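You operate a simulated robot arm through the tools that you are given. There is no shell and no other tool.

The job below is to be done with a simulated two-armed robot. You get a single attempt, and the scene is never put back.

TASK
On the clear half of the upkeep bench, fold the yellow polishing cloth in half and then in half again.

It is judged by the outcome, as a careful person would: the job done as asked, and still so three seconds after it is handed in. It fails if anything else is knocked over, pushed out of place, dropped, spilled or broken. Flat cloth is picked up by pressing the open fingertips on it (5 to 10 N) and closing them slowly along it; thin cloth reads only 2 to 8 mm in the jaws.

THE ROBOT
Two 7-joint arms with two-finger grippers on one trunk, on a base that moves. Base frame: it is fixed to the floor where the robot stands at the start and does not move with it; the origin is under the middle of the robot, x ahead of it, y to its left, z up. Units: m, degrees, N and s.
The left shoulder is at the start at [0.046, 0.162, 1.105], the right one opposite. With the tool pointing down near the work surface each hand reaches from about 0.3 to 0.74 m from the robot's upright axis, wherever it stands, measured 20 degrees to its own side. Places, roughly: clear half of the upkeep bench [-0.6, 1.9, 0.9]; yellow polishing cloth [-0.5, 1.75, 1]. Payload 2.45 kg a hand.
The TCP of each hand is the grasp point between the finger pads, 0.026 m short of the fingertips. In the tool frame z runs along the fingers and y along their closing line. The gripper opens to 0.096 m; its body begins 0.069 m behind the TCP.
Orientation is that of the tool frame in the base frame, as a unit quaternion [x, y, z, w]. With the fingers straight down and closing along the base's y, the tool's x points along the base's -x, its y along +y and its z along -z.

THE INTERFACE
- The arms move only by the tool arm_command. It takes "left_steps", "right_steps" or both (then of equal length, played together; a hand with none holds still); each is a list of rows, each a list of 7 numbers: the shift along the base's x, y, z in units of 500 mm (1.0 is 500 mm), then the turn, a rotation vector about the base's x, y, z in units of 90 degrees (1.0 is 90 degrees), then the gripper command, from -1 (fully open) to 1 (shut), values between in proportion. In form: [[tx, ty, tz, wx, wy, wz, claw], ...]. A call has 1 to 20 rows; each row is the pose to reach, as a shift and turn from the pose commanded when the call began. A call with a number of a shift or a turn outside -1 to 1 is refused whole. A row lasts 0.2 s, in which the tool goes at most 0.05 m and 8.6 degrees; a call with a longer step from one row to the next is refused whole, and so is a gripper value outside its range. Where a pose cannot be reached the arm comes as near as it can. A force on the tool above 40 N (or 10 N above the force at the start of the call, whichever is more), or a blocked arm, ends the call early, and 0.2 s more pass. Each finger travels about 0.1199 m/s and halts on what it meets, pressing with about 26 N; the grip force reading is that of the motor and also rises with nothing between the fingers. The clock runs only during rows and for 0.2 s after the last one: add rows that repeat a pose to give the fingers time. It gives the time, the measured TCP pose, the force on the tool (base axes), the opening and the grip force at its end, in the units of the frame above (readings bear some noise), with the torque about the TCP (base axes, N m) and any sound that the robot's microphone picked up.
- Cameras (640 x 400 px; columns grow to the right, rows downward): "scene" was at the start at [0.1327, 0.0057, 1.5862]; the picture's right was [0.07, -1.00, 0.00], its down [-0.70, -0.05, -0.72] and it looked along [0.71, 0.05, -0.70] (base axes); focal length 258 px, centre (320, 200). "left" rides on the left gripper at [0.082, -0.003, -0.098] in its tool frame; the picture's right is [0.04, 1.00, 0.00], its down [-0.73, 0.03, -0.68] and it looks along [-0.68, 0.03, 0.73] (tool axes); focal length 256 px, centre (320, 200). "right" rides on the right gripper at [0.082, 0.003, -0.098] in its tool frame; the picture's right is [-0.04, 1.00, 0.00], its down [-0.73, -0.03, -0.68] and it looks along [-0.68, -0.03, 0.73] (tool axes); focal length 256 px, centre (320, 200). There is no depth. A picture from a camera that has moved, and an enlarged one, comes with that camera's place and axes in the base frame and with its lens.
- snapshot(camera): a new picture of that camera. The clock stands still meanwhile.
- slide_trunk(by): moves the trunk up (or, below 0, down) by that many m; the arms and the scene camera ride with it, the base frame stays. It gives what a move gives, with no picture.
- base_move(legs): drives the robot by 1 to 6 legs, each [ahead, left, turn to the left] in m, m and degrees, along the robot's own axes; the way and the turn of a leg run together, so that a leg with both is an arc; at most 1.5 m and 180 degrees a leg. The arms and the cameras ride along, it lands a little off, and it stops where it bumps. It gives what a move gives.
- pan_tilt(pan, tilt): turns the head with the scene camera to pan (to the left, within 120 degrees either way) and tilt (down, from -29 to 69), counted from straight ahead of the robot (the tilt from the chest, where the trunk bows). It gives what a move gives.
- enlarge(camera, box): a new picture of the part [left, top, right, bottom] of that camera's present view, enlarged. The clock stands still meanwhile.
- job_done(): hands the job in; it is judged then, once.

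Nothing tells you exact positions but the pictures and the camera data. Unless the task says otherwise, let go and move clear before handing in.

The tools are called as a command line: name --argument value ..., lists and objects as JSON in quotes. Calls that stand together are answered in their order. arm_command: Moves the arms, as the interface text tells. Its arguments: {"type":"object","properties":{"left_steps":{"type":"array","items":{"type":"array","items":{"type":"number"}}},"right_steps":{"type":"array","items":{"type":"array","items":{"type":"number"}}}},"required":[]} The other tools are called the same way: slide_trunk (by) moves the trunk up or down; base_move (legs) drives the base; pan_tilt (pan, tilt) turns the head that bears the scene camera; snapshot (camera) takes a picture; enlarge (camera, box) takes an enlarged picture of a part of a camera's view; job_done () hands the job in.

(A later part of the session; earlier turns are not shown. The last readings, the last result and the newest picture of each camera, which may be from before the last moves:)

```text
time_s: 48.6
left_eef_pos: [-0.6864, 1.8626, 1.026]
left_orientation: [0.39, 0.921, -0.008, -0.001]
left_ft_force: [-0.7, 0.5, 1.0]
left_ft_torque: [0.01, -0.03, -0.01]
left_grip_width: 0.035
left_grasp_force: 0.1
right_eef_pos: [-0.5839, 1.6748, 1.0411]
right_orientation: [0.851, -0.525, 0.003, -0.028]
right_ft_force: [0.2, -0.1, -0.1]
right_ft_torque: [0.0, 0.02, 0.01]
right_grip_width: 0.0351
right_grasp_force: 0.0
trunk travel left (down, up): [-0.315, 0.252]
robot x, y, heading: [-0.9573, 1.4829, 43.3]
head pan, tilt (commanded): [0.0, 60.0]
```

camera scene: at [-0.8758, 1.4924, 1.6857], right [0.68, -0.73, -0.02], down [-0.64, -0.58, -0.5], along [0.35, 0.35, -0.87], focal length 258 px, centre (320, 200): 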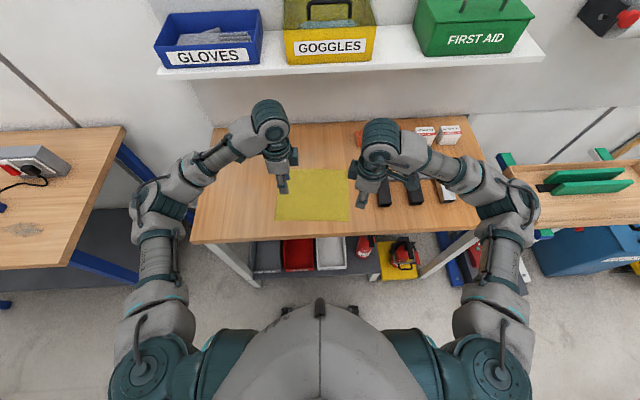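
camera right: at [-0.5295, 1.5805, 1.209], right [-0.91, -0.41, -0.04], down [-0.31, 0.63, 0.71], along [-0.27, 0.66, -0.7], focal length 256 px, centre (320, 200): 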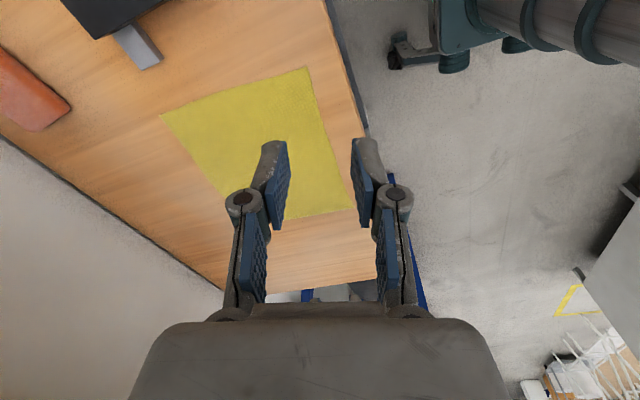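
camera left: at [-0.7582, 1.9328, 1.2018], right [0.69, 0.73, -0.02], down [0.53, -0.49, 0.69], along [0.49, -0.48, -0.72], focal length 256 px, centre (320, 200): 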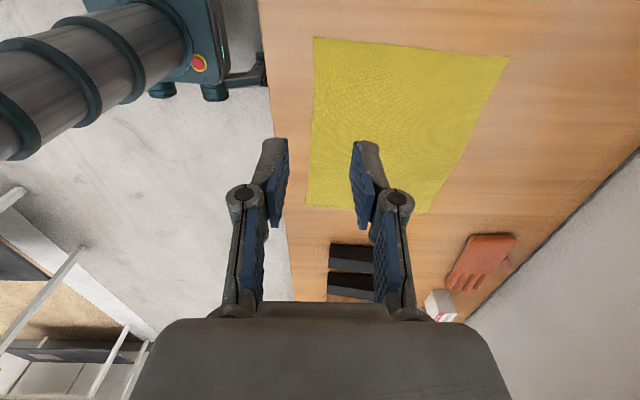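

The sway has now died down to a few millimetres; I'll keep moves slow. The left hand is fine over the near-left corner, but the right wrist hit a limit turning that way, so I'll turn the right hand the other way round.

arm_command --right_steps '[[0.0, 0.0, 0.01, 0, 0, -0.04, 0.27], [0.002, 0.002, 0.02, 0, 0, -0.11, 0.27], [0.005, 0.005, 0.03, 0, 0, -0.19, 0.27], [0.008, 0.009, 0.04, 0, 0, -0.27, 0.27], [0.012, 0.013, 0.05, 0, 0, -0.36, 0.27], [0.016, 0.017, 0.05, 0, 0, -0.45, 0.27], [0.02, 0.021, 0.05, 0, 0, -0.54, 0.27], [0.024, 0.025, 0.05, 0, 0, -0.63, 0.27], [0.028, 0.029, 0.05, 0, 0, -0.72, 0.27], [0.032, 0.033, 0.05, 0, 0, -0.8, 0.27], [0.035, 0.037, 0.05, 0, 0, -0.87, 0.27], [0.038, 0.04, 0.05, 0, 0, -0.93, 0.27], [0.04, 0.0435, 0.05, 0, 0, -0.97, 0.27], [0.0415, 0.0445, 0.05, 0, 0, -0.99, 0.27]]'

arm_command --right_steps '[[0.0, 0.0, 0.0, 0, 0, -0.03, 0.27], [0.003, 0.003, 0.0, 0, 0, -0.1, 0.27], [0.007, 0.007, 0.0, 0, 0, -0.18, 0.27], [0.012, 0.012, 0.0, 0, 0, -0.27, 0.27], [0.017, 0.018, 0.0, 0, 0, -0.36, 0.27], [0.022, 0.023, 0.0, 0, 0, -0.45, 0.27], [0.027, 0.029, 0.0, 0, 0, -0.54, 0.27], [0.032, 0.034, 0.0, 0, 0, -0.63, 0.27], [0.037, 0.039, 0.0, 0, 0, -0.7, 0.27], [0.04, 0.042, 0.0, 0, 0, -0.76, 0.27], [0.0415, 0.0445, 0.0, 0, 0, -0.8, 0.27], [0.0415, 0.0445, 0.0, 0, 0, -0.815, 0.27]]'

snapshot --camera "scene"

snapshot --camera "right"

```text
time_s: 51.6
left_eef_pos: [-0.6877, 1.8633, 1.0268]
left_orientation: [0.39, 0.921, -0.009, 0.0]
left_ft_force: [0.0, 0.4, 0.9]
left_ft_torque: [-0.01, -0.01, -0.01]
left_grip_width: 0.035
left_grasp_force: 0.1
right_eef_pos: [-0.5623, 1.6977, 1.0669]
right_orientation: [-0.237, 0.971, -0.022, 0.018]
right_ft_force: [0.4, -0.8, -0.3]
right_ft_torque: [0.02, 0.01, -0.01]
right_grip_width: 0.0349
right_grasp_force: 0.0
trunk travel left (down, up): [-0.315, 0.252]
robot x, y, heading: [-0.9544, 1.481, 43.3]
head pan, tilt (commanded): [0.0, 60.0]
```

```text
time_s: 54.2
left_eef_pos: [-0.6868, 1.8632, 1.0256]
left_orientation: [0.39, 0.921, -0.008, -0.001]
left_ft_force: [0.1, 0.2, -0.3]
left_ft_torque: [-0.01, -0.03, 0.0]
left_grip_width: 0.035
left_grasp_force: 0.0
right_eef_pos: [-0.5426, 1.718, 1.0658]
right_orientation: [0.39, 0.92, -0.029, 0.002]
right_ft_force: [-1.0, 0.3, 0.3]
right_ft_torque: [0.01, 0.02, -0.02]
right_grip_width: 0.0349
right_grasp_force: 0.1
trunk travel left (down, up): [-0.315, 0.252]
robot x, y, heading: [-0.9547, 1.4802, 43.1]
head pan, tilt (commanded): [0.0, 60.0]
```

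```text
taken
camera scene: at [-0.8857, 1.5442, 1.606], right [0.68, -0.73, 0.0], down [-0.63, -0.59, -0.5], along [0.36, 0.34, -0.87], focal length 258 px, centre (320, 200)
```

scene: 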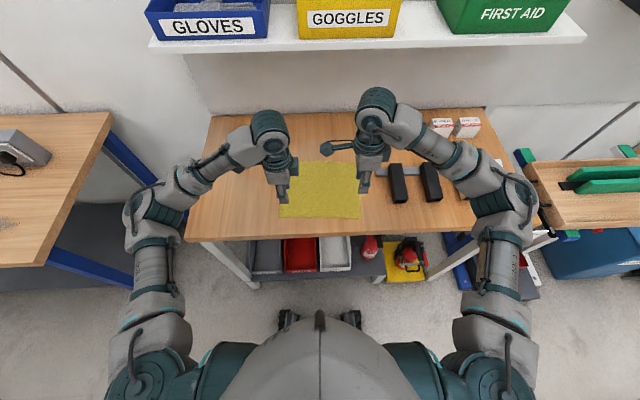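

```text
taken
camera right: at [-0.5954, 1.785, 1.1607], right [0.74, 0.67, -0.05], down [0.5, -0.51, 0.7], along [0.44, -0.55, -0.71], focal length 256 px, centre (320, 200)
```

right: 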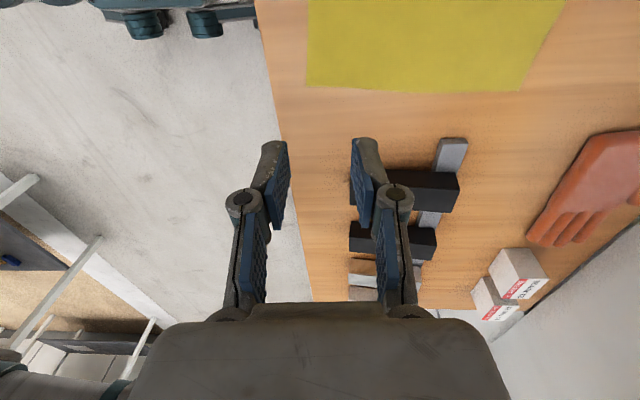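

Both hands now have their fingers lined up across the near edge. I'll check the left hand's view over the near-left corner.

snapshot --camera "left"

enlarge --camera "scene" --box '[240, 130, 400, 230]'

```text
taken
camera left: at [-0.7478, 1.9216, 1.1236], right [0.69, 0.72, -0.02], down [0.54, -0.5, 0.68], along [0.49, -0.48, -0.73], focal length 256 px, centre (320, 200)
```

left: 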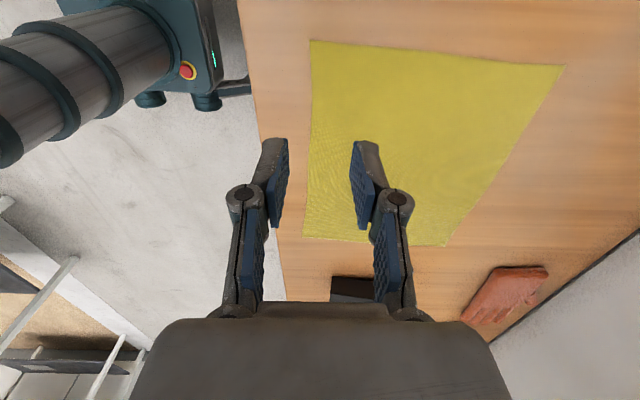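

```text
4.00 times, centred on (320, 180) of scene
camera zoom: at [-0.8857, 1.5442, 1.606], right [0.68, -0.73, 0.0], down [-0.63, -0.59, -0.5], along [0.36, 0.34, -0.87], focal length 1032 px, centre (320, 280)
```

zoom: 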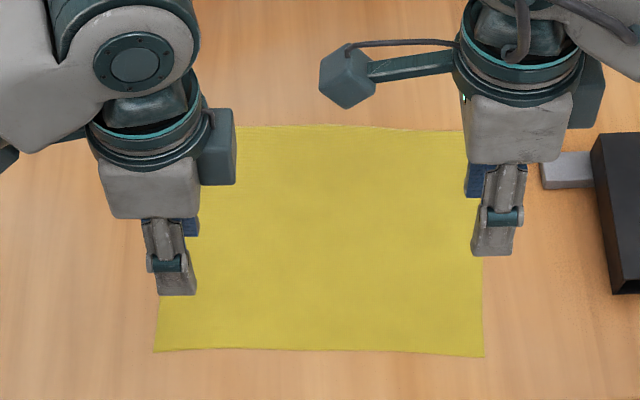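

The left hand needs to go about 2 cm further left/forward and the right slightly forward. I'll make those corrections, level the wrists and come down to about 2 cm above the cloth.

arm_command --left_steps '[[-0.0004, 0.002, -0.008, 0.0005, -0.0003, -0.001, 0.27], [-0.001, 0.006, -0.025, 0.0015, -0.0008, -0.003, 0.27], [-0.002, 0.012, -0.05, 0.003, -0.0015, -0.006, 0.27], [-0.0035, 0.018, -0.078, 0.0045, -0.0025, -0.009, 0.27], [-0.005, 0.024, -0.107, 0.006, -0.0035, -0.012, 0.27], [-0.006, 0.03, -0.134, 0.007, -0.004, -0.015, 0.27], [-0.007, 0.035, -0.16, 0.008, -0.0045, -0.017, 0.27], [-0.0075, 0.038, -0.178, 0.0085, -0.005, -0.018, 0.27], [-0.008, 0.04, -0.19, 0.009, -0.005, -0.019, 0.27], [-0.008, 0.04, -0.192, 0.009, -0.005, -0.019, 0.27], [-0.008, 0.04, -0.192, 0.009, -0.005, -0.019, 0.27]]' --right_steps '[[0.0004, 0.0003, -0.011, 0.0015, -0.0005, -0.001, 0.27], [0.0011, 0.001, -0.035, 0.005, -0.0017, -0.003, 0.27], [0.002, 0.0018, -0.07, 0.01, -0.0035, -0.006, 0.27], [0.003, 0.0027, -0.11, 0.015, -0.005, -0.009, 0.27], [0.0042, 0.0037, -0.152, 0.02, -0.007, -0.012, 0.27], [0.0053, 0.0047, -0.19, 0.025, -0.0085, -0.015, 0.27], [0.0062, 0.0055, -0.226, 0.029, -0.01, -0.017, 0.27], [0.0069, 0.0061, -0.252, 0.032, -0.011, -0.018, 0.27], [0.0073, 0.0065, -0.269, 0.034, -0.0118, -0.019, 0.27], [0.0074, 0.0066, -0.272, 0.035, -0.0121, -0.019, 0.27], [0.0074, 0.0066, -0.272, 0.035, -0.0121, -0.019, 0.27]]'

snapshot --camera "left"

snapshot --camera "right"

enlarge --camera "scene" --box '[240, 140, 400, 240]'

```text
time_s: 56.6
left_eef_pos: [-0.6928, 1.8826, 0.9312]
left_orientation: [0.404, 0.915, 0.0, 0.0]
left_ft_force: [-0.3, 0.1, -0.1]
left_ft_torque: [0.02, -0.02, -0.01]
left_grip_width: 0.0352
left_grasp_force: 0.0
right_eef_pos: [-0.5394, 1.7217, 0.9291]
right_orientation: [0.403, 0.915, 0.0, -0.001]
right_ft_force: [-0.3, 0.6, -0.8]
right_ft_torque: [-0.01, 0.02, -0.02]
right_grip_width: 0.035
right_grasp_force: 0.0
trunk travel left (down, up): [-0.315, 0.252]
robot x, y, heading: [-0.9557, 1.4787, 43.5]
head pan, tilt (commanded): [0.0, 60.0]
```

```text
taken
camera left: at [-0.752, 1.9412, 1.0284], right [0.71, 0.7, 0.0], down [0.52, -0.52, 0.68], along [0.48, -0.48, -0.73], focal length 256 px, centre (320, 200)
```

left: 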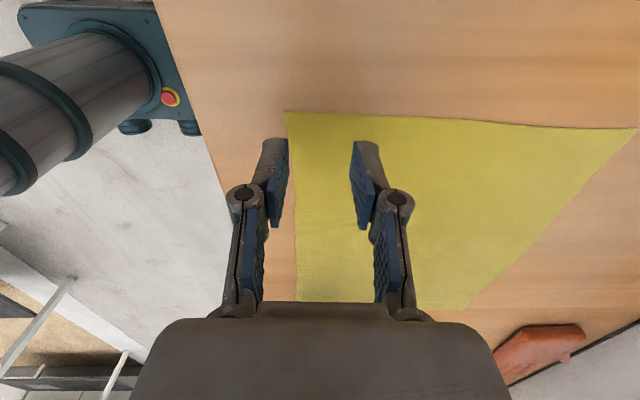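

```text
taken
camera right: at [-0.5915, 1.7845, 1.0272], right [0.76, 0.65, 0.0], down [0.47, -0.56, 0.68], along [0.44, -0.52, -0.74], focal length 256 px, centre (320, 200)
```

right: 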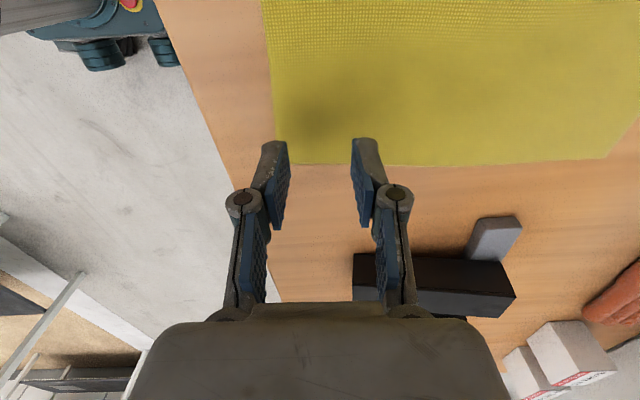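

```text
4.00 times, centred on (320, 190) of scene
camera zoom: at [-0.8859, 1.5441, 1.606], right [0.68, -0.73, 0.0], down [-0.63, -0.59, -0.5], along [0.36, 0.34, -0.87], focal length 1032 px, centre (320, 240)
```

zoom: 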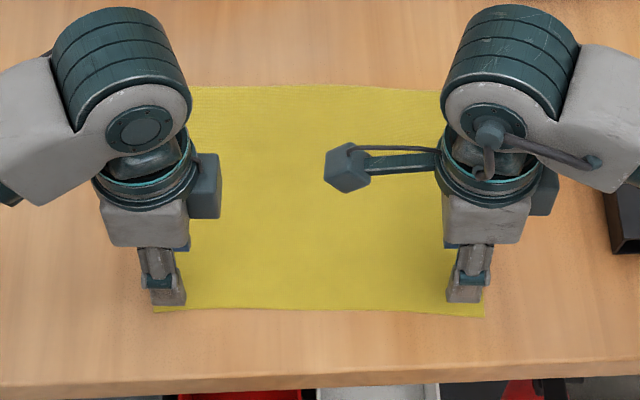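

The left fingers need about 1 cm more onto the cloth; the right is nearly right. I'll adjust and lower to just above contact.

arm_command --left_steps '[[0.005, 0.004, -0.004, 0, 0, 0, 0.27], [0.01, 0.009, -0.012, 0, 0, 0, 0.27], [0.0148, 0.0134, -0.02, 0, 0, 0, 0.27], [0.0148, 0.0134, -0.026, 0, 0, 0, 0.27], [0.0148, 0.0134, -0.026, 0, 0, 0, 0.27]]' --right_steps '[[-0.0003, 0.003, -0.003, 0, 0, 0, 0.27], [-0.0007, 0.007, -0.01, 0, 0, 0, 0.27], [-0.001, 0.01, -0.017, 0, 0, 0, 0.27], [-0.001, 0.01, -0.022, 0, 0, 0, 0.27], [-0.001, 0.01, -0.022, 0, 0, 0, 0.27]]'

snapshot --camera "left"

snapshot --camera "right"

```text
time_s: 57.8
left_eef_pos: [-0.6844, 1.8905, 0.9162]
left_orientation: [0.403, 0.915, 0.0, 0.0]
left_ft_force: [-0.4, 0.2, -0.1]
left_ft_torque: [-0.03, -0.01, -0.01]
left_grip_width: 0.0351
left_grasp_force: 0.1
right_eef_pos: [-0.5394, 1.7279, 0.9182]
right_orientation: [0.403, 0.915, 0.0, -0.001]
right_ft_force: [-0.2, 0.0, 0.3]
right_ft_torque: [0.03, -0.04, -0.01]
right_grip_width: 0.0353
right_grasp_force: 0.0
trunk travel left (down, up): [-0.315, 0.252]
robot x, y, heading: [-0.9546, 1.4822, 43.4]
head pan, tilt (commanded): [0.0, 60.0]
```

```text
taken
camera left: at [-0.7432, 1.9483, 1.0131], right [0.71, 0.7, 0.0], down [0.52, -0.52, 0.68], along [0.48, -0.48, -0.73], focal length 256 px, centre (320, 200)
```

left: 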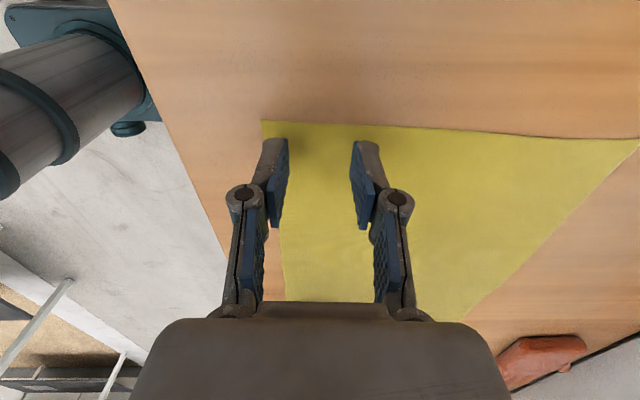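

```text
taken
camera right: at [-0.5927, 1.789, 1.0167], right [0.76, 0.65, 0.0], down [0.47, -0.56, 0.68], along [0.44, -0.52, -0.74], focal length 256 px, centre (320, 200)
```

right: 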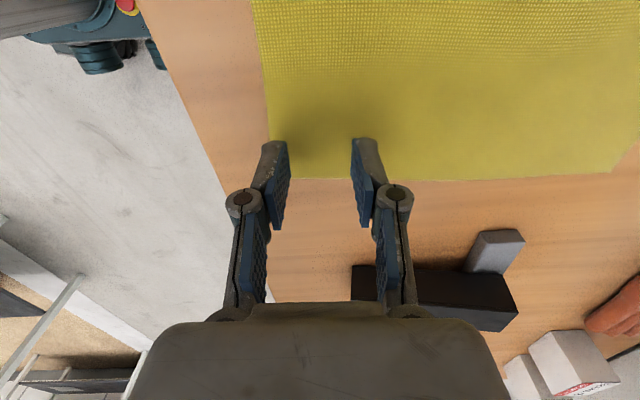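

Both fingertip pairs hover just over the cloth near the corners. Now I'll press down gently in small steps, watching the force.

arm_command --left_steps '[[0, 0, -0.004, 0, 0, 0, 0.27], [0, 0, -0.008, 0, 0, 0, 0.27], [0, 0, -0.008, 0, 0, 0, 0.27]]' --right_steps '[[0, 0, -0.004, 0, 0, 0, 0.27], [0, 0, -0.008, 0, 0, 0, 0.27], [0, 0, -0.008, 0, 0, 0, 0.27]]'

arm_command --left_steps '[[0, 0, -0.004, 0, 0, 0, 0.27], [0, 0, -0.004, 0, 0, 0, 0.27]]' --right_steps '[[0, 0, -0.004, 0, 0, 0, 0.27], [0, 0, -0.004, 0, 0, 0, 0.27]]'

```text
time_s: 58.6
left_eef_pos: [-0.6846, 1.8899, 0.9119]
left_orientation: [0.404, 0.915, 0.0, -0.001]
left_ft_force: [0.2, -0.4, -0.1]
left_ft_torque: [0.02, -0.02, -0.02]
left_grip_width: 0.0353
left_grasp_force: 0.1
right_eef_pos: [-0.5389, 1.727, 0.9134]
right_orientation: [0.403, 0.915, 0.0, -0.002]
right_ft_force: [0.1, 0.5, 0.7]
right_ft_torque: [0.03, 0.0, -0.01]
right_grip_width: 0.035
right_grasp_force: 0.1
trunk travel left (down, up): [-0.315, 0.252]
robot x, y, heading: [-0.954, 1.4803, 43.4]
head pan, tilt (commanded): [0.0, 60.0]
```

```text
time_s: 59.2
left_eef_pos: [-0.6845, 1.8903, 0.9092]
left_orientation: [0.403, 0.915, 0.001, -0.001]
left_ft_force: [0.1, 0.0, 0.5]
left_ft_torque: [0.01, -0.02, 0.01]
left_grip_width: 0.035
left_grasp_force: 0.1
right_eef_pos: [-0.5393, 1.7263, 0.9121]
right_orientation: [0.403, 0.915, 0.0, -0.001]
right_ft_force: [-1.3, 0.3, 0.8]
right_ft_torque: [0.02, 0.01, 0.01]
right_grip_width: 0.0349
right_grasp_force: 0.0
trunk travel left (down, up): [-0.315, 0.252]
robot x, y, heading: [-0.9577, 1.4791, 43.0]
head pan, tilt (commanded): [0.0, 60.0]
```

No contact yet at fingertip height about 0.883–0.886. I'll continue down in 2 mm steps.

arm_command --left_steps '[[0, 0, -0.004, 0, 0, 0, 0.27], [0, 0, -0.004, 0, 0, 0, 0.27]]' --right_steps '[[0, 0, -0.006, 0, 0, 0, 0.27], [0, 0, -0.006, 0, 0, 0, 0.27]]'

arm_command --left_steps '[[0, 0, -0.004, 0, 0, 0, 0.27], [0, 0, -0.004, 0, 0, 0, 0.27]]' --right_steps '[[0, 0, -0.004, 0, 0, 0, 0.27], [0, 0, -0.004, 0, 0, 0, 0.27]]'

```text
time_s: 59.8
left_eef_pos: [-0.6833, 1.891, 0.9091]
left_orientation: [0.403, 0.915, 0.001, -0.001]
left_ft_force: [0.3, -0.8, 1.0]
left_ft_torque: [0.01, 0.02, -0.01]
left_grip_width: 0.0348
left_grasp_force: 0.1
right_eef_pos: [-0.5383, 1.7273, 0.9092]
right_orientation: [0.403, 0.915, 0.001, -0.001]
right_ft_force: [-0.1, -0.5, 1.2]
right_ft_torque: [0.0, 0.0, -0.04]
right_grip_width: 0.0348
right_grasp_force: 0.0
trunk travel left (down, up): [-0.315, 0.252]
robot x, y, heading: [-0.9506, 1.4787, 43.2]
head pan, tilt (commanded): [0.0, 60.0]
```

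```text
time_s: 60.4
left_eef_pos: [-0.6843, 1.8906, 0.9085]
left_orientation: [0.403, 0.915, -0.001, 0.0]
left_ft_force: [0.5, -1.5, 1.4]
left_ft_torque: [0.0, -0.01, -0.01]
left_grip_width: 0.0347
left_grasp_force: 0.0
right_eef_pos: [-0.5402, 1.7264, 0.9073]
right_orientation: [0.403, 0.915, 0.0, -0.001]
right_ft_force: [-0.2, -0.2, 0.5]
right_ft_torque: [-0.02, 0.06, 0.03]
right_grip_width: 0.035
right_grasp_force: 0.1
trunk travel left (down, up): [-0.315, 0.252]
robot x, y, heading: [-0.9562, 1.4786, 43.2]
head pan, tilt (commanded): [0.0, 60.0]
```

The hands have just touched (about 1 N at TCP height 0.908). I'll press further for 5–8 N.

arm_command --left_steps '[[0, 0, -0.004, 0, 0, 0, 0.27], [0, 0, -0.008, 0, 0, 0, 0.27], [0, 0, -0.008, 0, 0, 0, 0.27]]' --right_steps '[[0, 0, -0.004, 0, 0, 0, 0.27], [0, 0, -0.008, 0, 0, 0, 0.27], [0, 0, -0.008, 0, 0, 0, 0.27]]'

arm_command --left_steps '[[0, 0, -0.004, 0, 0, 0, 0.27], [0, 0, -0.008, 0, 0, 0, 0.27], [0, 0, -0.008, 0, 0, 0, 0.27]]' --right_steps '[[0, 0, -0.004, 0, 0, 0, 0.27], [0, 0, -0.008, 0, 0, 0, 0.27], [0, 0, -0.008, 0, 0, 0, 0.27]]'

```text
time_s: 61.2
left_eef_pos: [-0.6864, 1.8893, 0.9064]
left_orientation: [0.403, 0.915, 0.003, 0.001]
left_ft_force: [1.1, 0.8, 22.1]
left_ft_torque: [0.19, -0.09, -0.01]
left_grip_width: 0.0346
left_grasp_force: 0.1
right_eef_pos: [-0.539, 1.7275, 0.9067]
right_orientation: [0.403, 0.915, 0.002, 0.0]
right_ft_force: [-0.8, 0.1, 9.9]
right_ft_torque: [-0.02, 0.0, 0.01]
right_grip_width: 0.0344
right_grasp_force: 0.1
trunk travel left (down, up): [-0.315, 0.252]
robot x, y, heading: [-0.9545, 1.4791, 43.1]
head pan, tilt (commanded): [0.0, 60.0]
```

```text
time_s: 62.0
left_eef_pos: [-0.687, 1.8894, 0.8999]
left_orientation: [0.404, 0.915, 0.0, 0.001]
left_ft_force: [-0.8, 0.0, 24.6]
left_ft_torque: [-0.01, 0.05, 0.01]
left_grip_width: 0.0385
left_grasp_force: 19.7
right_eef_pos: [-0.5406, 1.7269, 0.9012]
right_orientation: [0.402, 0.915, 0.002, -0.001]
right_ft_force: [-1.5, -3.5, 38.3]
right_ft_torque: [-0.3, 0.11, 0.03]
right_grip_width: 0.0324
right_grasp_force: 24.3
trunk travel left (down, up): [-0.315, 0.252]
robot x, y, heading: [-0.9567, 1.48, 43.3]
head pan, tilt (commanded): [0.0, 60.0]
```

That pressed too hard (25–38 N), so I'll back off: left up 6 mm, right up 4 mm.

arm_command --left_steps '[[0, 0, 0.008, 0, 0, 0, 0.27], [0, 0, 0.012, 0, 0, 0, 0.27], [0, 0, 0.012, 0, 0, 0, 0.27]]' --right_steps '[[0, 0, 0.006, 0, 0, 0, 0.27], [0, 0, 0.009, 0, 0, 0, 0.27], [0, 0, 0.009, 0, 0, 0, 0.27]]'

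```text
time_s: 62.8
left_eef_pos: [-0.6838, 1.8902, 0.9047]
left_orientation: [0.403, 0.915, -0.001, 0.0]
left_ft_force: [0.4, -0.3, 8.2]
left_ft_torque: [0.03, 0.0, -0.02]
left_grip_width: 0.0306
left_grasp_force: 5.7
right_eef_pos: [-0.5404, 1.726, 0.9045]
right_orientation: [0.404, 0.915, -0.001, -0.002]
right_ft_force: [0.0, 0.6, 7.2]
right_ft_torque: [0.02, 0.0, 0.02]
right_grip_width: 0.0383
right_grasp_force: 4.4
trunk travel left (down, up): [-0.315, 0.252]
robot x, y, heading: [-0.9567, 1.4804, 43.2]
head pan, tilt (commanded): [0.0, 60.0]
```

About 8 N and 7 N now — the right pressure. I'll close the fingers slowly along the cloth, halfway first.

arm_command --left_steps '[[0, 0, 0, 0, 0, 0, 0.33], [0, 0, 0, 0, 0, 0, 0.39], [0, 0, 0, 0, 0, 0, 0.45], [0, 0, 0, 0, 0, 0, 0.51], [0, 0, 0, 0, 0, 0, 0.57], [0, 0, 0, 0, 0, 0, 0.63]]' --right_steps '[[0, 0, 0, 0, 0, 0, 0.33], [0, 0, 0, 0, 0, 0, 0.39], [0, 0, 0, 0, 0, 0, 0.45], [0, 0, 0, 0, 0, 0, 0.51], [0, 0, 0, 0, 0, 0, 0.57], [0, 0, 0, 0, 0, 0, 0.63]]'

snapshot --camera "left"

snapshot --camera "right"

```text
time_s: 64.2
left_eef_pos: [-0.6838, 1.8896, 0.9061]
left_orientation: [0.403, 0.915, 0.002, 0.002]
left_ft_force: [2.0, 0.6, 17.4]
left_ft_torque: [0.07, 0.0, -0.01]
left_grip_width: 0.0183
left_grasp_force: 4.5
right_eef_pos: [-0.5401, 1.7253, 0.9065]
right_orientation: [0.403, 0.915, 0.001, -0.002]
right_ft_force: [-0.1, 0.1, 16.1]
right_ft_torque: [-0.04, -0.01, -0.02]
right_grip_width: 0.0185
right_grasp_force: 0.0
trunk travel left (down, up): [-0.315, 0.252]
robot x, y, heading: [-0.9564, 1.4797, 43.4]
head pan, tilt (commanded): [0.0, 60.0]
```

```text
taken
camera left: at [-0.7439, 1.9479, 1.0039], right [0.71, 0.7, 0.0], down [0.51, -0.52, 0.68], along [0.48, -0.48, -0.73], focal length 256 px, centre (320, 200)
```

left: 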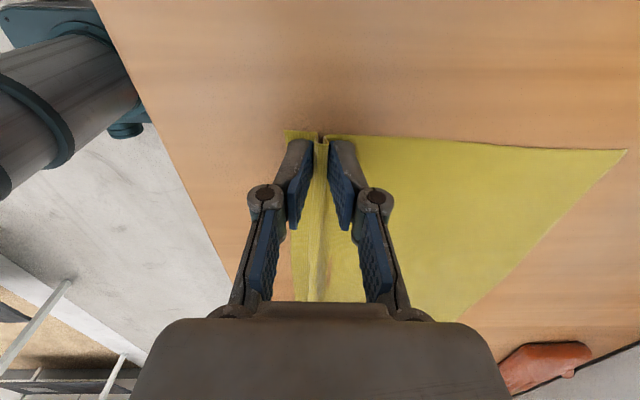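

```text
taken
camera right: at [-0.5931, 1.7882, 1.0041], right [0.76, 0.65, 0.0], down [0.47, -0.56, 0.68], along [0.44, -0.52, -0.74], focal length 256 px, centre (320, 200)
```

right: 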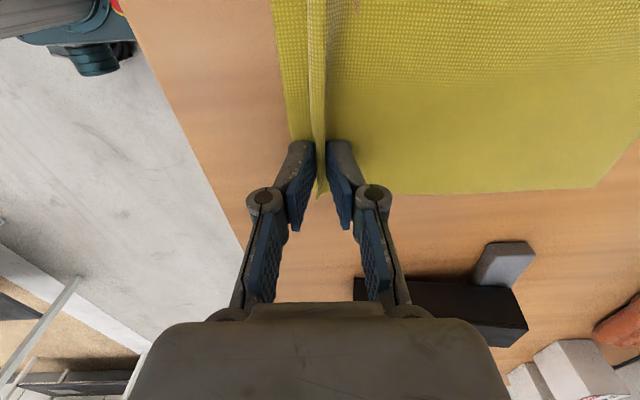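

A neat ridge is forming between the fingers at both ends of the near edge. I'll finish closing while easing up 1.5 mm to keep the pressure down.

arm_command --left_steps '[[0, 0, 0.002, 0, 0, 0, 0.68], [0, 0, 0.003, 0, 0, 0, 0.73], [0, 0, 0.003, 0, 0, 0, 0.79], [0, 0, 0.003, 0, 0, 0, 0.85], [0, 0, 0.003, 0, 0, 0, 0.91], [0, 0, 0.003, 0, 0, 0, 1.0], [0, 0, 0.003, 0, 0, 0, 1.0], [0, 0, 0.003, 0, 0, 0, 1.0]]' --right_steps '[[0, 0, 0.002, 0, 0, 0, 0.68], [0, 0, 0.003, 0, 0, 0, 0.73], [0, 0, 0.003, 0, 0, 0, 0.79], [0, 0, 0.003, 0, 0, 0, 0.85], [0, 0, 0.003, 0, 0, 0, 0.91], [0, 0, 0.003, 0, 0, 0, 1.0], [0, 0, 0.003, 0, 0, 0, 1.0], [0, 0, 0.003, 0, 0, 0, 1.0]]'

snapshot --camera "left"

snapshot --camera "right"

```text
time_s: 66.0
left_eef_pos: [-0.684, 1.8899, 0.9078]
left_orientation: [0.404, 0.915, 0.001, 0.0]
left_ft_force: [0.3, -0.9, 3.7]
left_ft_torque: [-0.05, 0.01, 0.0]
left_grip_width: 0.0066
left_grasp_force: 26.0
right_eef_pos: [-0.5401, 1.7267, 0.9063]
right_orientation: [0.402, 0.916, 0.0, -0.001]
right_ft_force: [-1.4, -0.3, 16.1]
right_ft_torque: [-0.1, 0.09, 0.0]
right_grip_width: 0.002
right_grasp_force: 23.8
trunk travel left (down, up): [-0.315, 0.252]
robot x, y, heading: [-0.9547, 1.4773, 43.0]
head pan, tilt (commanded): [0.0, 60.0]
```

```text
taken
camera left: at [-0.7437, 1.9482, 1.0046], right [0.71, 0.7, 0.0], down [0.52, -0.52, 0.68], along [0.48, -0.48, -0.73], focal length 256 px, centre (320, 200)
```

left: 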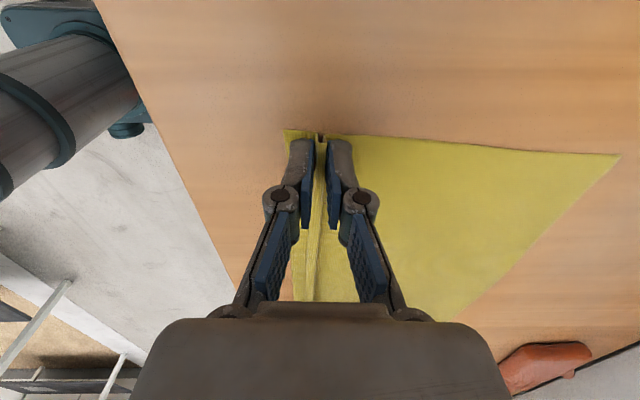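

```text
taken
camera right: at [-0.5926, 1.7885, 1.0043], right [0.76, 0.65, 0.0], down [0.47, -0.56, 0.68], along [0.44, -0.52, -0.74], focal length 256 px, centre (320, 200)
```

right: 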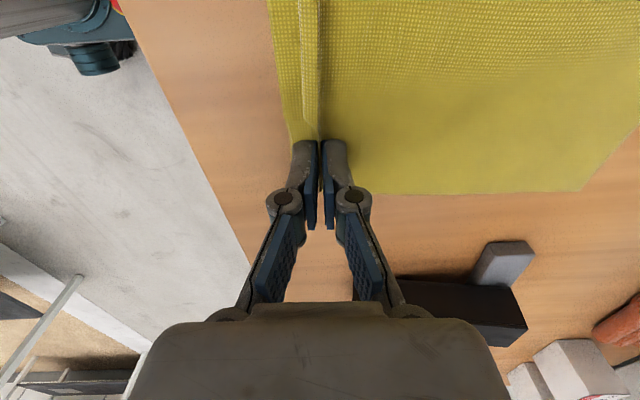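

The left jaws hold 6.6 mm of cloth; the right read only 2 mm, so I'll lift both 2.5 cm gently to check the right grip.

arm_command --left_steps '[[0, 0, 0.006, 0, 0, 0, 1.0], [0, 0, 0.016, 0, 0, 0, 1.0], [0, 0, 0.03, 0, 0, 0, 1.0], [0, 0, 0.042, 0, 0, 0, 1.0], [0, 0, 0.05, 0, 0, 0, 1.0], [0, 0, 0.05, 0, 0, 0, 1.0]]' --right_steps '[[0, 0, 0.006, 0, 0, 0, 1.0], [0, 0, 0.016, 0, 0, 0, 1.0], [0, 0, 0.03, 0, 0, 0, 1.0], [0, 0, 0.042, 0, 0, 0, 1.0], [0, 0, 0.05, 0, 0, 0, 1.0], [0, 0, 0.05, 0, 0, 0, 1.0]]'

snapshot --camera "left"

snapshot --camera "right"

enlarge --camera "scene" --box '[240, 140, 400, 240]'

```text
time_s: 67.4
left_eef_pos: [-0.6838, 1.8903, 0.933]
left_orientation: [0.403, 0.915, -0.001, -0.001]
left_ft_force: [0.3, -0.6, -0.1]
left_ft_torque: [-0.04, -0.02, 0.0]
left_grip_width: 0.0064
left_grasp_force: 26.0
right_eef_pos: [-0.5377, 1.7266, 0.9311]
right_orientation: [0.403, 0.915, 0.0, -0.001]
right_ft_force: [2.6, 2.8, -0.2]
right_ft_torque: [0.07, -0.06, 0.03]
right_grip_width: 0.0031
right_grasp_force: 31.8
trunk travel left (down, up): [-0.315, 0.252]
robot x, y, heading: [-0.9578, 1.4816, 43.0]
head pan, tilt (commanded): [0.0, 60.0]
```

```text
taken
camera left: at [-0.7444, 1.9492, 1.0305], right [0.71, 0.7, 0.0], down [0.52, -0.52, 0.68], along [0.48, -0.48, -0.73], focal length 256 px, centre (320, 200)
```

left: 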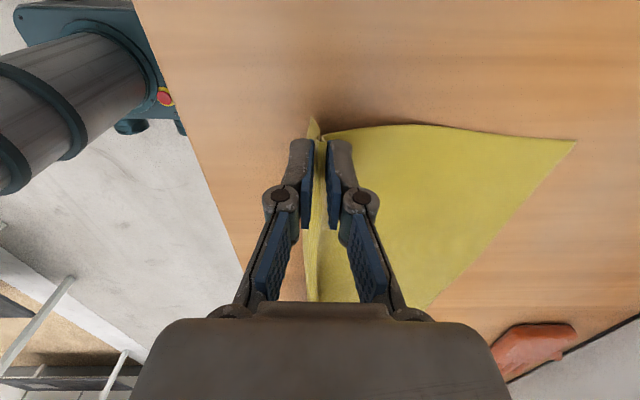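

```text
taken
camera right: at [-0.5919, 1.7891, 1.0289], right [0.76, 0.65, 0.0], down [0.47, -0.56, 0.68], along [0.44, -0.52, -0.74], focal length 256 px, centre (320, 200)
```

right: 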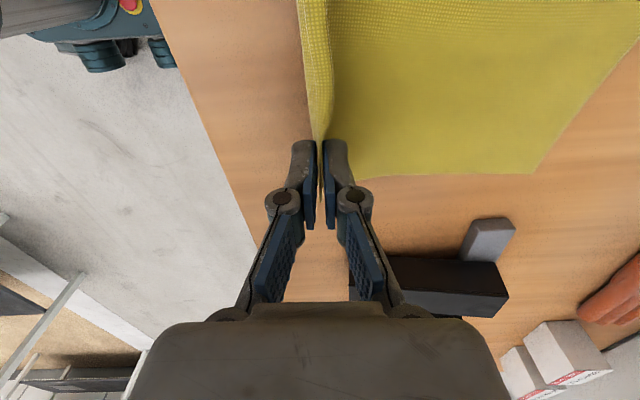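

```text
4.00 times, centred on (320, 190) of scene
camera zoom: at [-0.886, 1.544, 1.606], right [0.68, -0.73, 0.0], down [-0.63, -0.59, -0.5], along [0.36, 0.34, -0.87], focal length 1032 px, centre (320, 240)
```

zoom: 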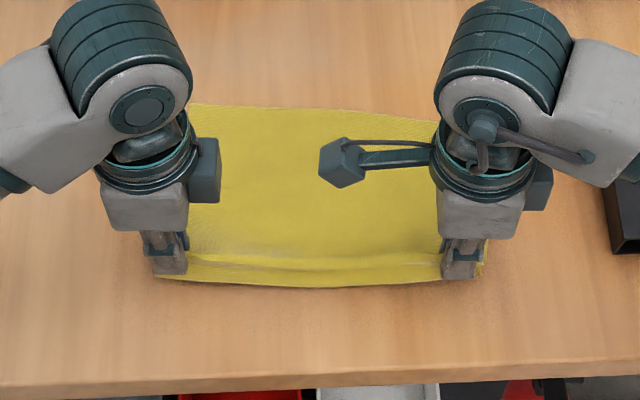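

Both hands hold the near edge. To get the edge strip lying outward rather than tucked under, I'll hang the cloth, lay its far part down moving forward, then fold back toward me. First I'll lift slowly straight up.

arm_command --left_steps '[[0, 0, 0.006, 0, 0, 0, 1.0], [0, 0, 0.02, 0, 0, 0, 1.0], [0, 0, 0.04, 0, 0, 0, 1.0], [0, 0, 0.06, 0, 0, 0, 1.0], [0, 0, 0.08, 0, 0, 0, 1.0], [0, 0, 0.1, 0, 0, 0, 1.0], [0, 0, 0.12, 0, 0, 0, 1.0], [0, 0, 0.14, 0, 0, 0, 1.0], [0, 0, 0.16, 0, 0, 0, 1.0], [0, 0, 0.18, 0, 0, 0, 1.0], [0, 0, 0.2, 0, 0, 0, 1.0], [0, 0, 0.22, 0, 0, 0, 1.0], [0, 0, 0.236, 0, 0, 0, 1.0], [0, 0, 0.244, 0, 0, 0, 1.0], [0, 0, 0.244, 0, 0, 0, 1.0]]' --right_steps '[[0, 0, 0.006, 0, 0, 0, 1.0], [0, 0, 0.02, 0, 0, 0, 1.0], [0, 0, 0.04, 0, 0, 0, 1.0], [0, 0, 0.06, 0, 0, 0, 1.0], [0, 0, 0.08, 0, 0, 0, 1.0], [0, 0, 0.1, 0, 0, 0, 1.0], [0, 0, 0.12, 0, 0, 0, 1.0], [0, 0, 0.14, 0, 0, 0, 1.0], [0, 0, 0.16, 0, 0, 0, 1.0], [0, 0, 0.18, 0, 0, 0, 1.0], [0, 0, 0.2, 0, 0, 0, 1.0], [0, 0, 0.22, 0, 0, 0, 1.0], [0, 0, 0.236, 0, 0, 0, 1.0], [0, 0, 0.244, 0, 0, 0, 1.0], [0, 0, 0.244, 0, 0, 0, 1.0]]'

snapshot --camera "scene"

snapshot --camera "left"

snapshot --camera "right"

```text
time_s: 70.6
left_eef_pos: [-0.684, 1.8906, 1.0548]
left_orientation: [0.403, 0.915, 0.0, 0.0]
left_ft_force: [0.4, 0.0, -0.2]
left_ft_torque: [0.01, 0.03, -0.01]
left_grip_width: 0.0067
left_grasp_force: 25.9
right_eef_pos: [-0.54, 1.7276, 1.0543]
right_orientation: [0.403, 0.915, 0.0, -0.001]
right_ft_force: [0.2, -1.4, 0.0]
right_ft_torque: [0.0, 0.0, 0.0]
right_grip_width: 0.0022
right_grasp_force: 24.7
trunk travel left (down, up): [-0.315, 0.252]
robot x, y, heading: [-0.9549, 1.484, 43.0]
head pan, tilt (commanded): [0.0, 60.0]
```

```text
taken
camera scene: at [-0.8858, 1.5443, 1.6059], right [0.68, -0.73, 0.0], down [-0.63, -0.59, -0.5], along [0.36, 0.34, -0.87], focal length 258 px, centre (320, 200)
```

scene: 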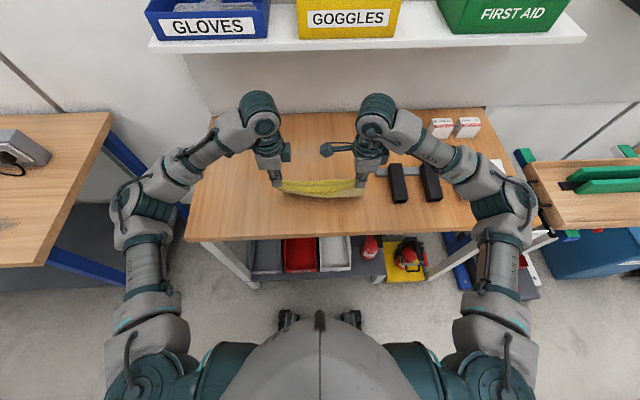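

```text
taken
camera left: at [-0.7431, 1.9496, 1.1524], right [0.71, 0.7, 0.0], down [0.52, -0.52, 0.68], along [0.48, -0.48, -0.73], focal length 256 px, centre (320, 200)
```

left: 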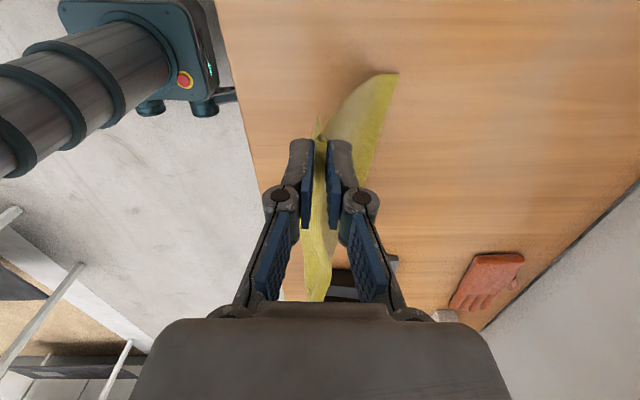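

```text
taken
camera right: at [-0.5922, 1.7889, 1.1517], right [0.76, 0.64, 0.0], down [0.47, -0.56, 0.68], along [0.44, -0.52, -0.74], focal length 256 px, centre (320, 200)
```

right: 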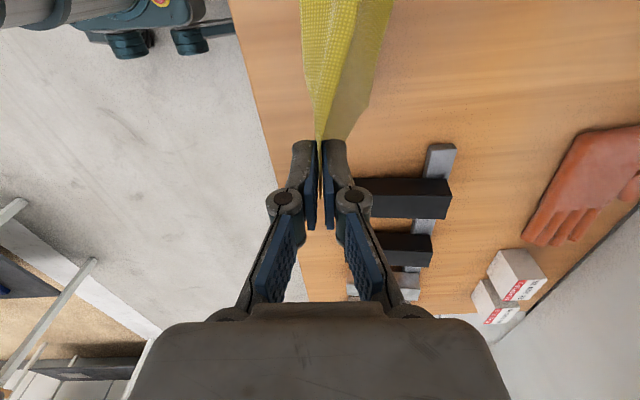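

The cloth hangs nicely from both hands. I'll zoom in to see how it hangs.

enlarge --camera "scene" --box '[240, 140, 400, 240]'

```text
4.00 times, centred on (320, 190) of scene
camera zoom: at [-0.8858, 1.5443, 1.6059], right [0.68, -0.73, 0.0], down [-0.63, -0.59, -0.5], along [0.36, 0.34, -0.87], focal length 1032 px, centre (320, 240)
```

zoom: 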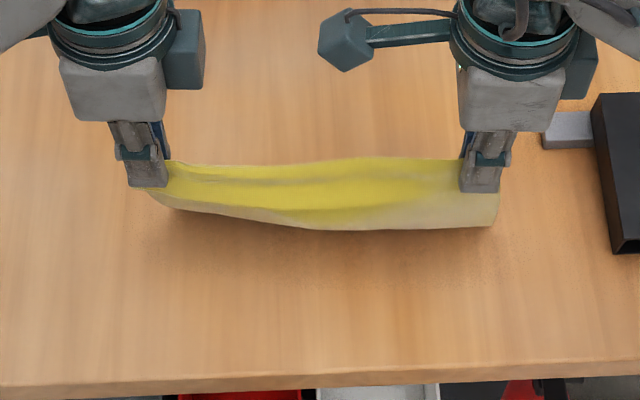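

The flap hangs on my side and the body on the far side, as planned. I'll lift a bit more (left slightly higher to level the lower edge) so it hangs free.

arm_command --left_steps '[[0, 0, 0.01, 0, 0, 0, 1.0], [0, 0, 0.03, 0, 0, 0, 1.0], [0, 0, 0.05, 0, 0, 0, 1.0], [0, 0, 0.07, 0, 0, 0, 1.0], [0, 0, 0.09, 0, 0, 0, 1.0], [0, 0, 0.104, 0, 0, 0, 1.0], [0, 0, 0.11, 0, 0, 0, 1.0], [0, 0, 0.11, 0, 0, 0, 1.0], [0, 0, 0.11, 0, 0, 0, 1.0], [0, 0, 0.11, 0, 0, 0, 1.0]]' --right_steps '[[0, 0, 0.006, 0, 0, 0, 1.0], [0, 0, 0.02, 0, 0, 0, 1.0], [0, 0, 0.035, 0, 0, 0, 1.0], [0, 0, 0.05, 0, 0, 0, 1.0], [0, 0, 0.065, 0, 0, 0, 1.0], [0, 0, 0.076, 0, 0, 0, 1.0], [0, 0, 0.08, 0, 0, 0, 1.0], [0, 0, 0.08, 0, 0, 0, 1.0], [0, 0, 0.08, 0, 0, 0, 1.0], [0, 0, 0.08, 0, 0, 0, 1.0]]'

snapshot --camera "left"

snapshot --camera "right"

enlarge --camera "scene" --box '[240, 140, 400, 240]'

```text
time_s: 72.8
left_eef_pos: [-0.6824, 1.8899, 1.1082]
left_orientation: [0.403, 0.915, 0.0, 0.0]
left_ft_force: [-0.2, -0.2, 0.2]
left_ft_torque: [0.0, -0.01, 0.01]
left_grip_width: 0.0064
left_grasp_force: 26.2
right_eef_pos: [-0.5405, 1.7267, 1.0933]
right_orientation: [0.404, 0.915, 0.0, -0.001]
right_ft_force: [0.6, -0.2, 1.5]
right_ft_torque: [0.05, -0.02, 0.0]
right_grip_width: 0.0036
right_grasp_force: 23.4
trunk travel left (down, up): [-0.315, 0.252]
robot x, y, heading: [-0.9553, 1.4769, 42.9]
head pan, tilt (commanded): [0.0, 60.0]
```

```text
taken
camera left: at [-0.7423, 1.9488, 1.2065], right [0.71, 0.7, 0.0], down [0.52, -0.52, 0.68], along [0.48, -0.48, -0.73], focal length 256 px, centre (320, 200)
```

left: 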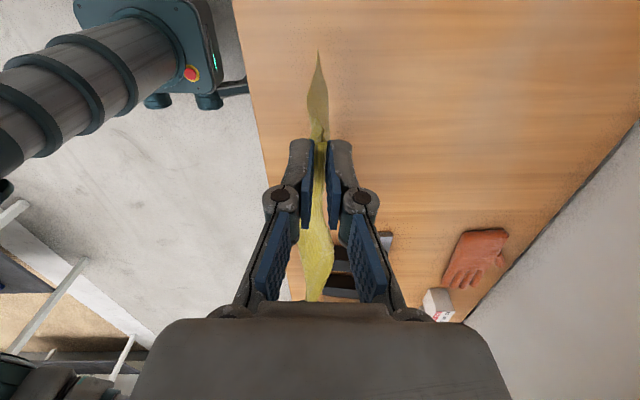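

```text
taken
camera right: at [-0.5931, 1.789, 1.1915], right [0.76, 0.65, 0.0], down [0.47, -0.56, 0.68], along [0.44, -0.52, -0.74], focal length 256 px, centre (320, 200)
```

right: 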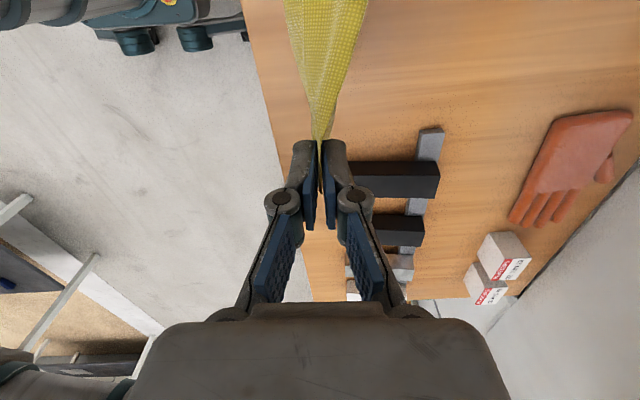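

```text
4.00 times, centred on (320, 190) of scene
camera zoom: at [-0.8861, 1.5442, 1.606], right [0.68, -0.73, 0.0], down [-0.63, -0.59, -0.5], along [0.36, 0.34, -0.87], focal length 1032 px, centre (320, 240)
```

zoom: 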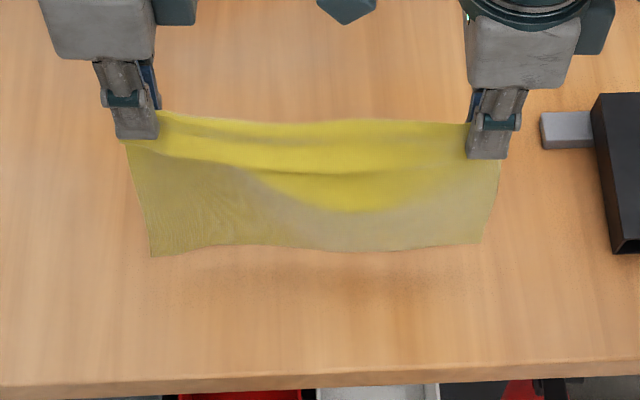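

The cloth hangs free and roughly level, far edge lowest, about 3 cm above the bench. Now I'll lower while moving forward so the lower half lays down trailing behind the hands; I'll pause midway to look.

arm_command --left_steps '[[0.0045, 0.004, -0.01, 0, 0, 0, 1.0], [0.0119, 0.0107, -0.024, 0, 0, 0, 1.0], [0.0208, 0.0187, -0.04, 0, 0, 0, 1.0], [0.0312, 0.0281, -0.056, 0, 0, 0, 1.0], [0.0416, 0.0375, -0.072, 0, 0, 0, 1.0], [0.0535, 0.0482, -0.09, 0, 0, 0, 1.0], [0.0654, 0.0589, -0.108, 0, 0, 0, 1.0], [0.0788, 0.0709, -0.126, 0, 0, 0, 1.0], [0.0921, 0.083, -0.144, 0, 0, 0, 1.0]]' --right_steps '[[0.0045, 0.004, -0.012, 0, 0, 0, 1.0], [0.0119, 0.0107, -0.028, 0, 0, 0, 1.0], [0.0208, 0.0187, -0.044, 0, 0, 0, 1.0], [0.0312, 0.0281, -0.062, 0, 0, 0, 1.0], [0.0416, 0.0375, -0.08, 0, 0, 0, 1.0], [0.0535, 0.0482, -0.1, 0, 0, 0, 1.0], [0.0654, 0.0589, -0.118, 0, 0, 0, 1.0], [0.0788, 0.0709, -0.138, 0, 0, 0, 1.0], [0.0921, 0.083, -0.156, 0, 0, 0, 1.0]]'

snapshot --camera "left"

snapshot --camera "right"

enlarge --camera "scene" --box '[240, 140, 400, 240]'

```text
time_s: 74.8
left_eef_pos: [-0.6369, 1.9321, 1.0364]
left_orientation: [0.403, 0.915, 0.0, 0.0]
left_ft_force: [0.3, 0.3, 0.0]
left_ft_torque: [0.0, 0.01, 0.0]
left_grip_width: 0.0066
left_grasp_force: 25.9
right_eef_pos: [-0.4932, 1.767, 1.0162]
right_orientation: [0.402, 0.916, 0.0, -0.001]
right_ft_force: [0.6, 0.5, -0.6]
right_ft_torque: [0.0, -0.01, -0.02]
right_grip_width: 0.0044
right_grasp_force: 31.3
trunk travel left (down, up): [-0.315, 0.252]
robot x, y, heading: [-0.9588, 1.4828, 43.1]
head pan, tilt (commanded): [0.0, 60.0]
```

```text
taken
camera left: at [-0.6959, 1.9908, 1.1344], right [0.71, 0.7, 0.0], down [0.52, -0.52, 0.68], along [0.48, -0.48, -0.73], focal length 256 px, centre (320, 200)
```

left: 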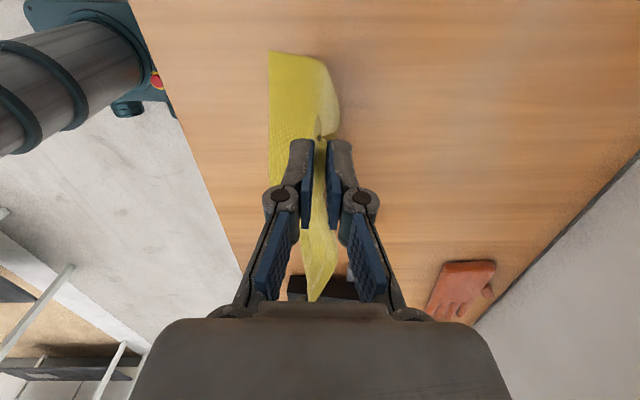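

```text
taken
camera right: at [-0.5456, 1.8305, 1.1137], right [0.76, 0.65, 0.0], down [0.48, -0.56, 0.68], along [0.44, -0.52, -0.74], focal length 256 px, centre (320, 200)
```

right: 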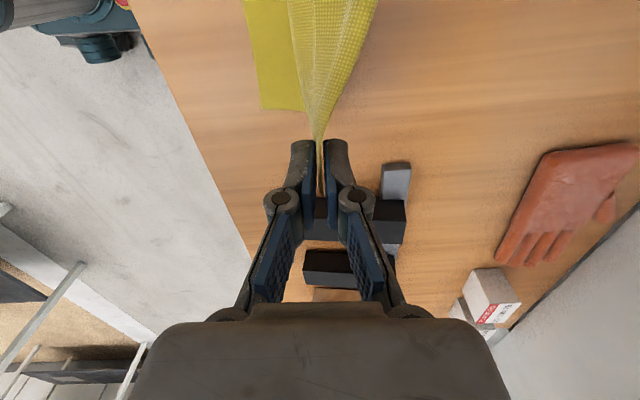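

```text
4.00 times, centred on (320, 190) of scene
camera zoom: at [-0.8848, 1.5452, 1.6059], right [0.68, -0.73, 0.0], down [-0.63, -0.59, -0.5], along [0.36, 0.34, -0.87], focal length 1032 px, centre (320, 240)
```

zoom: 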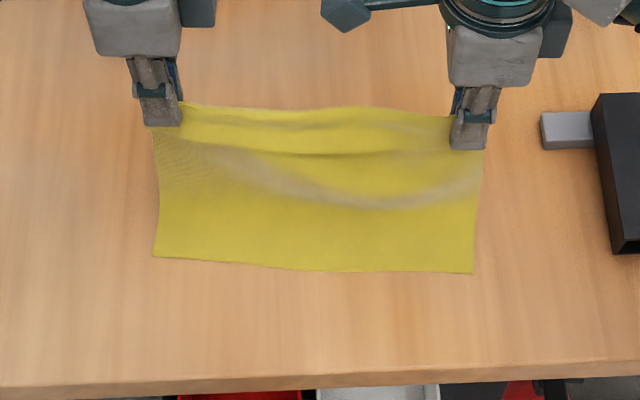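

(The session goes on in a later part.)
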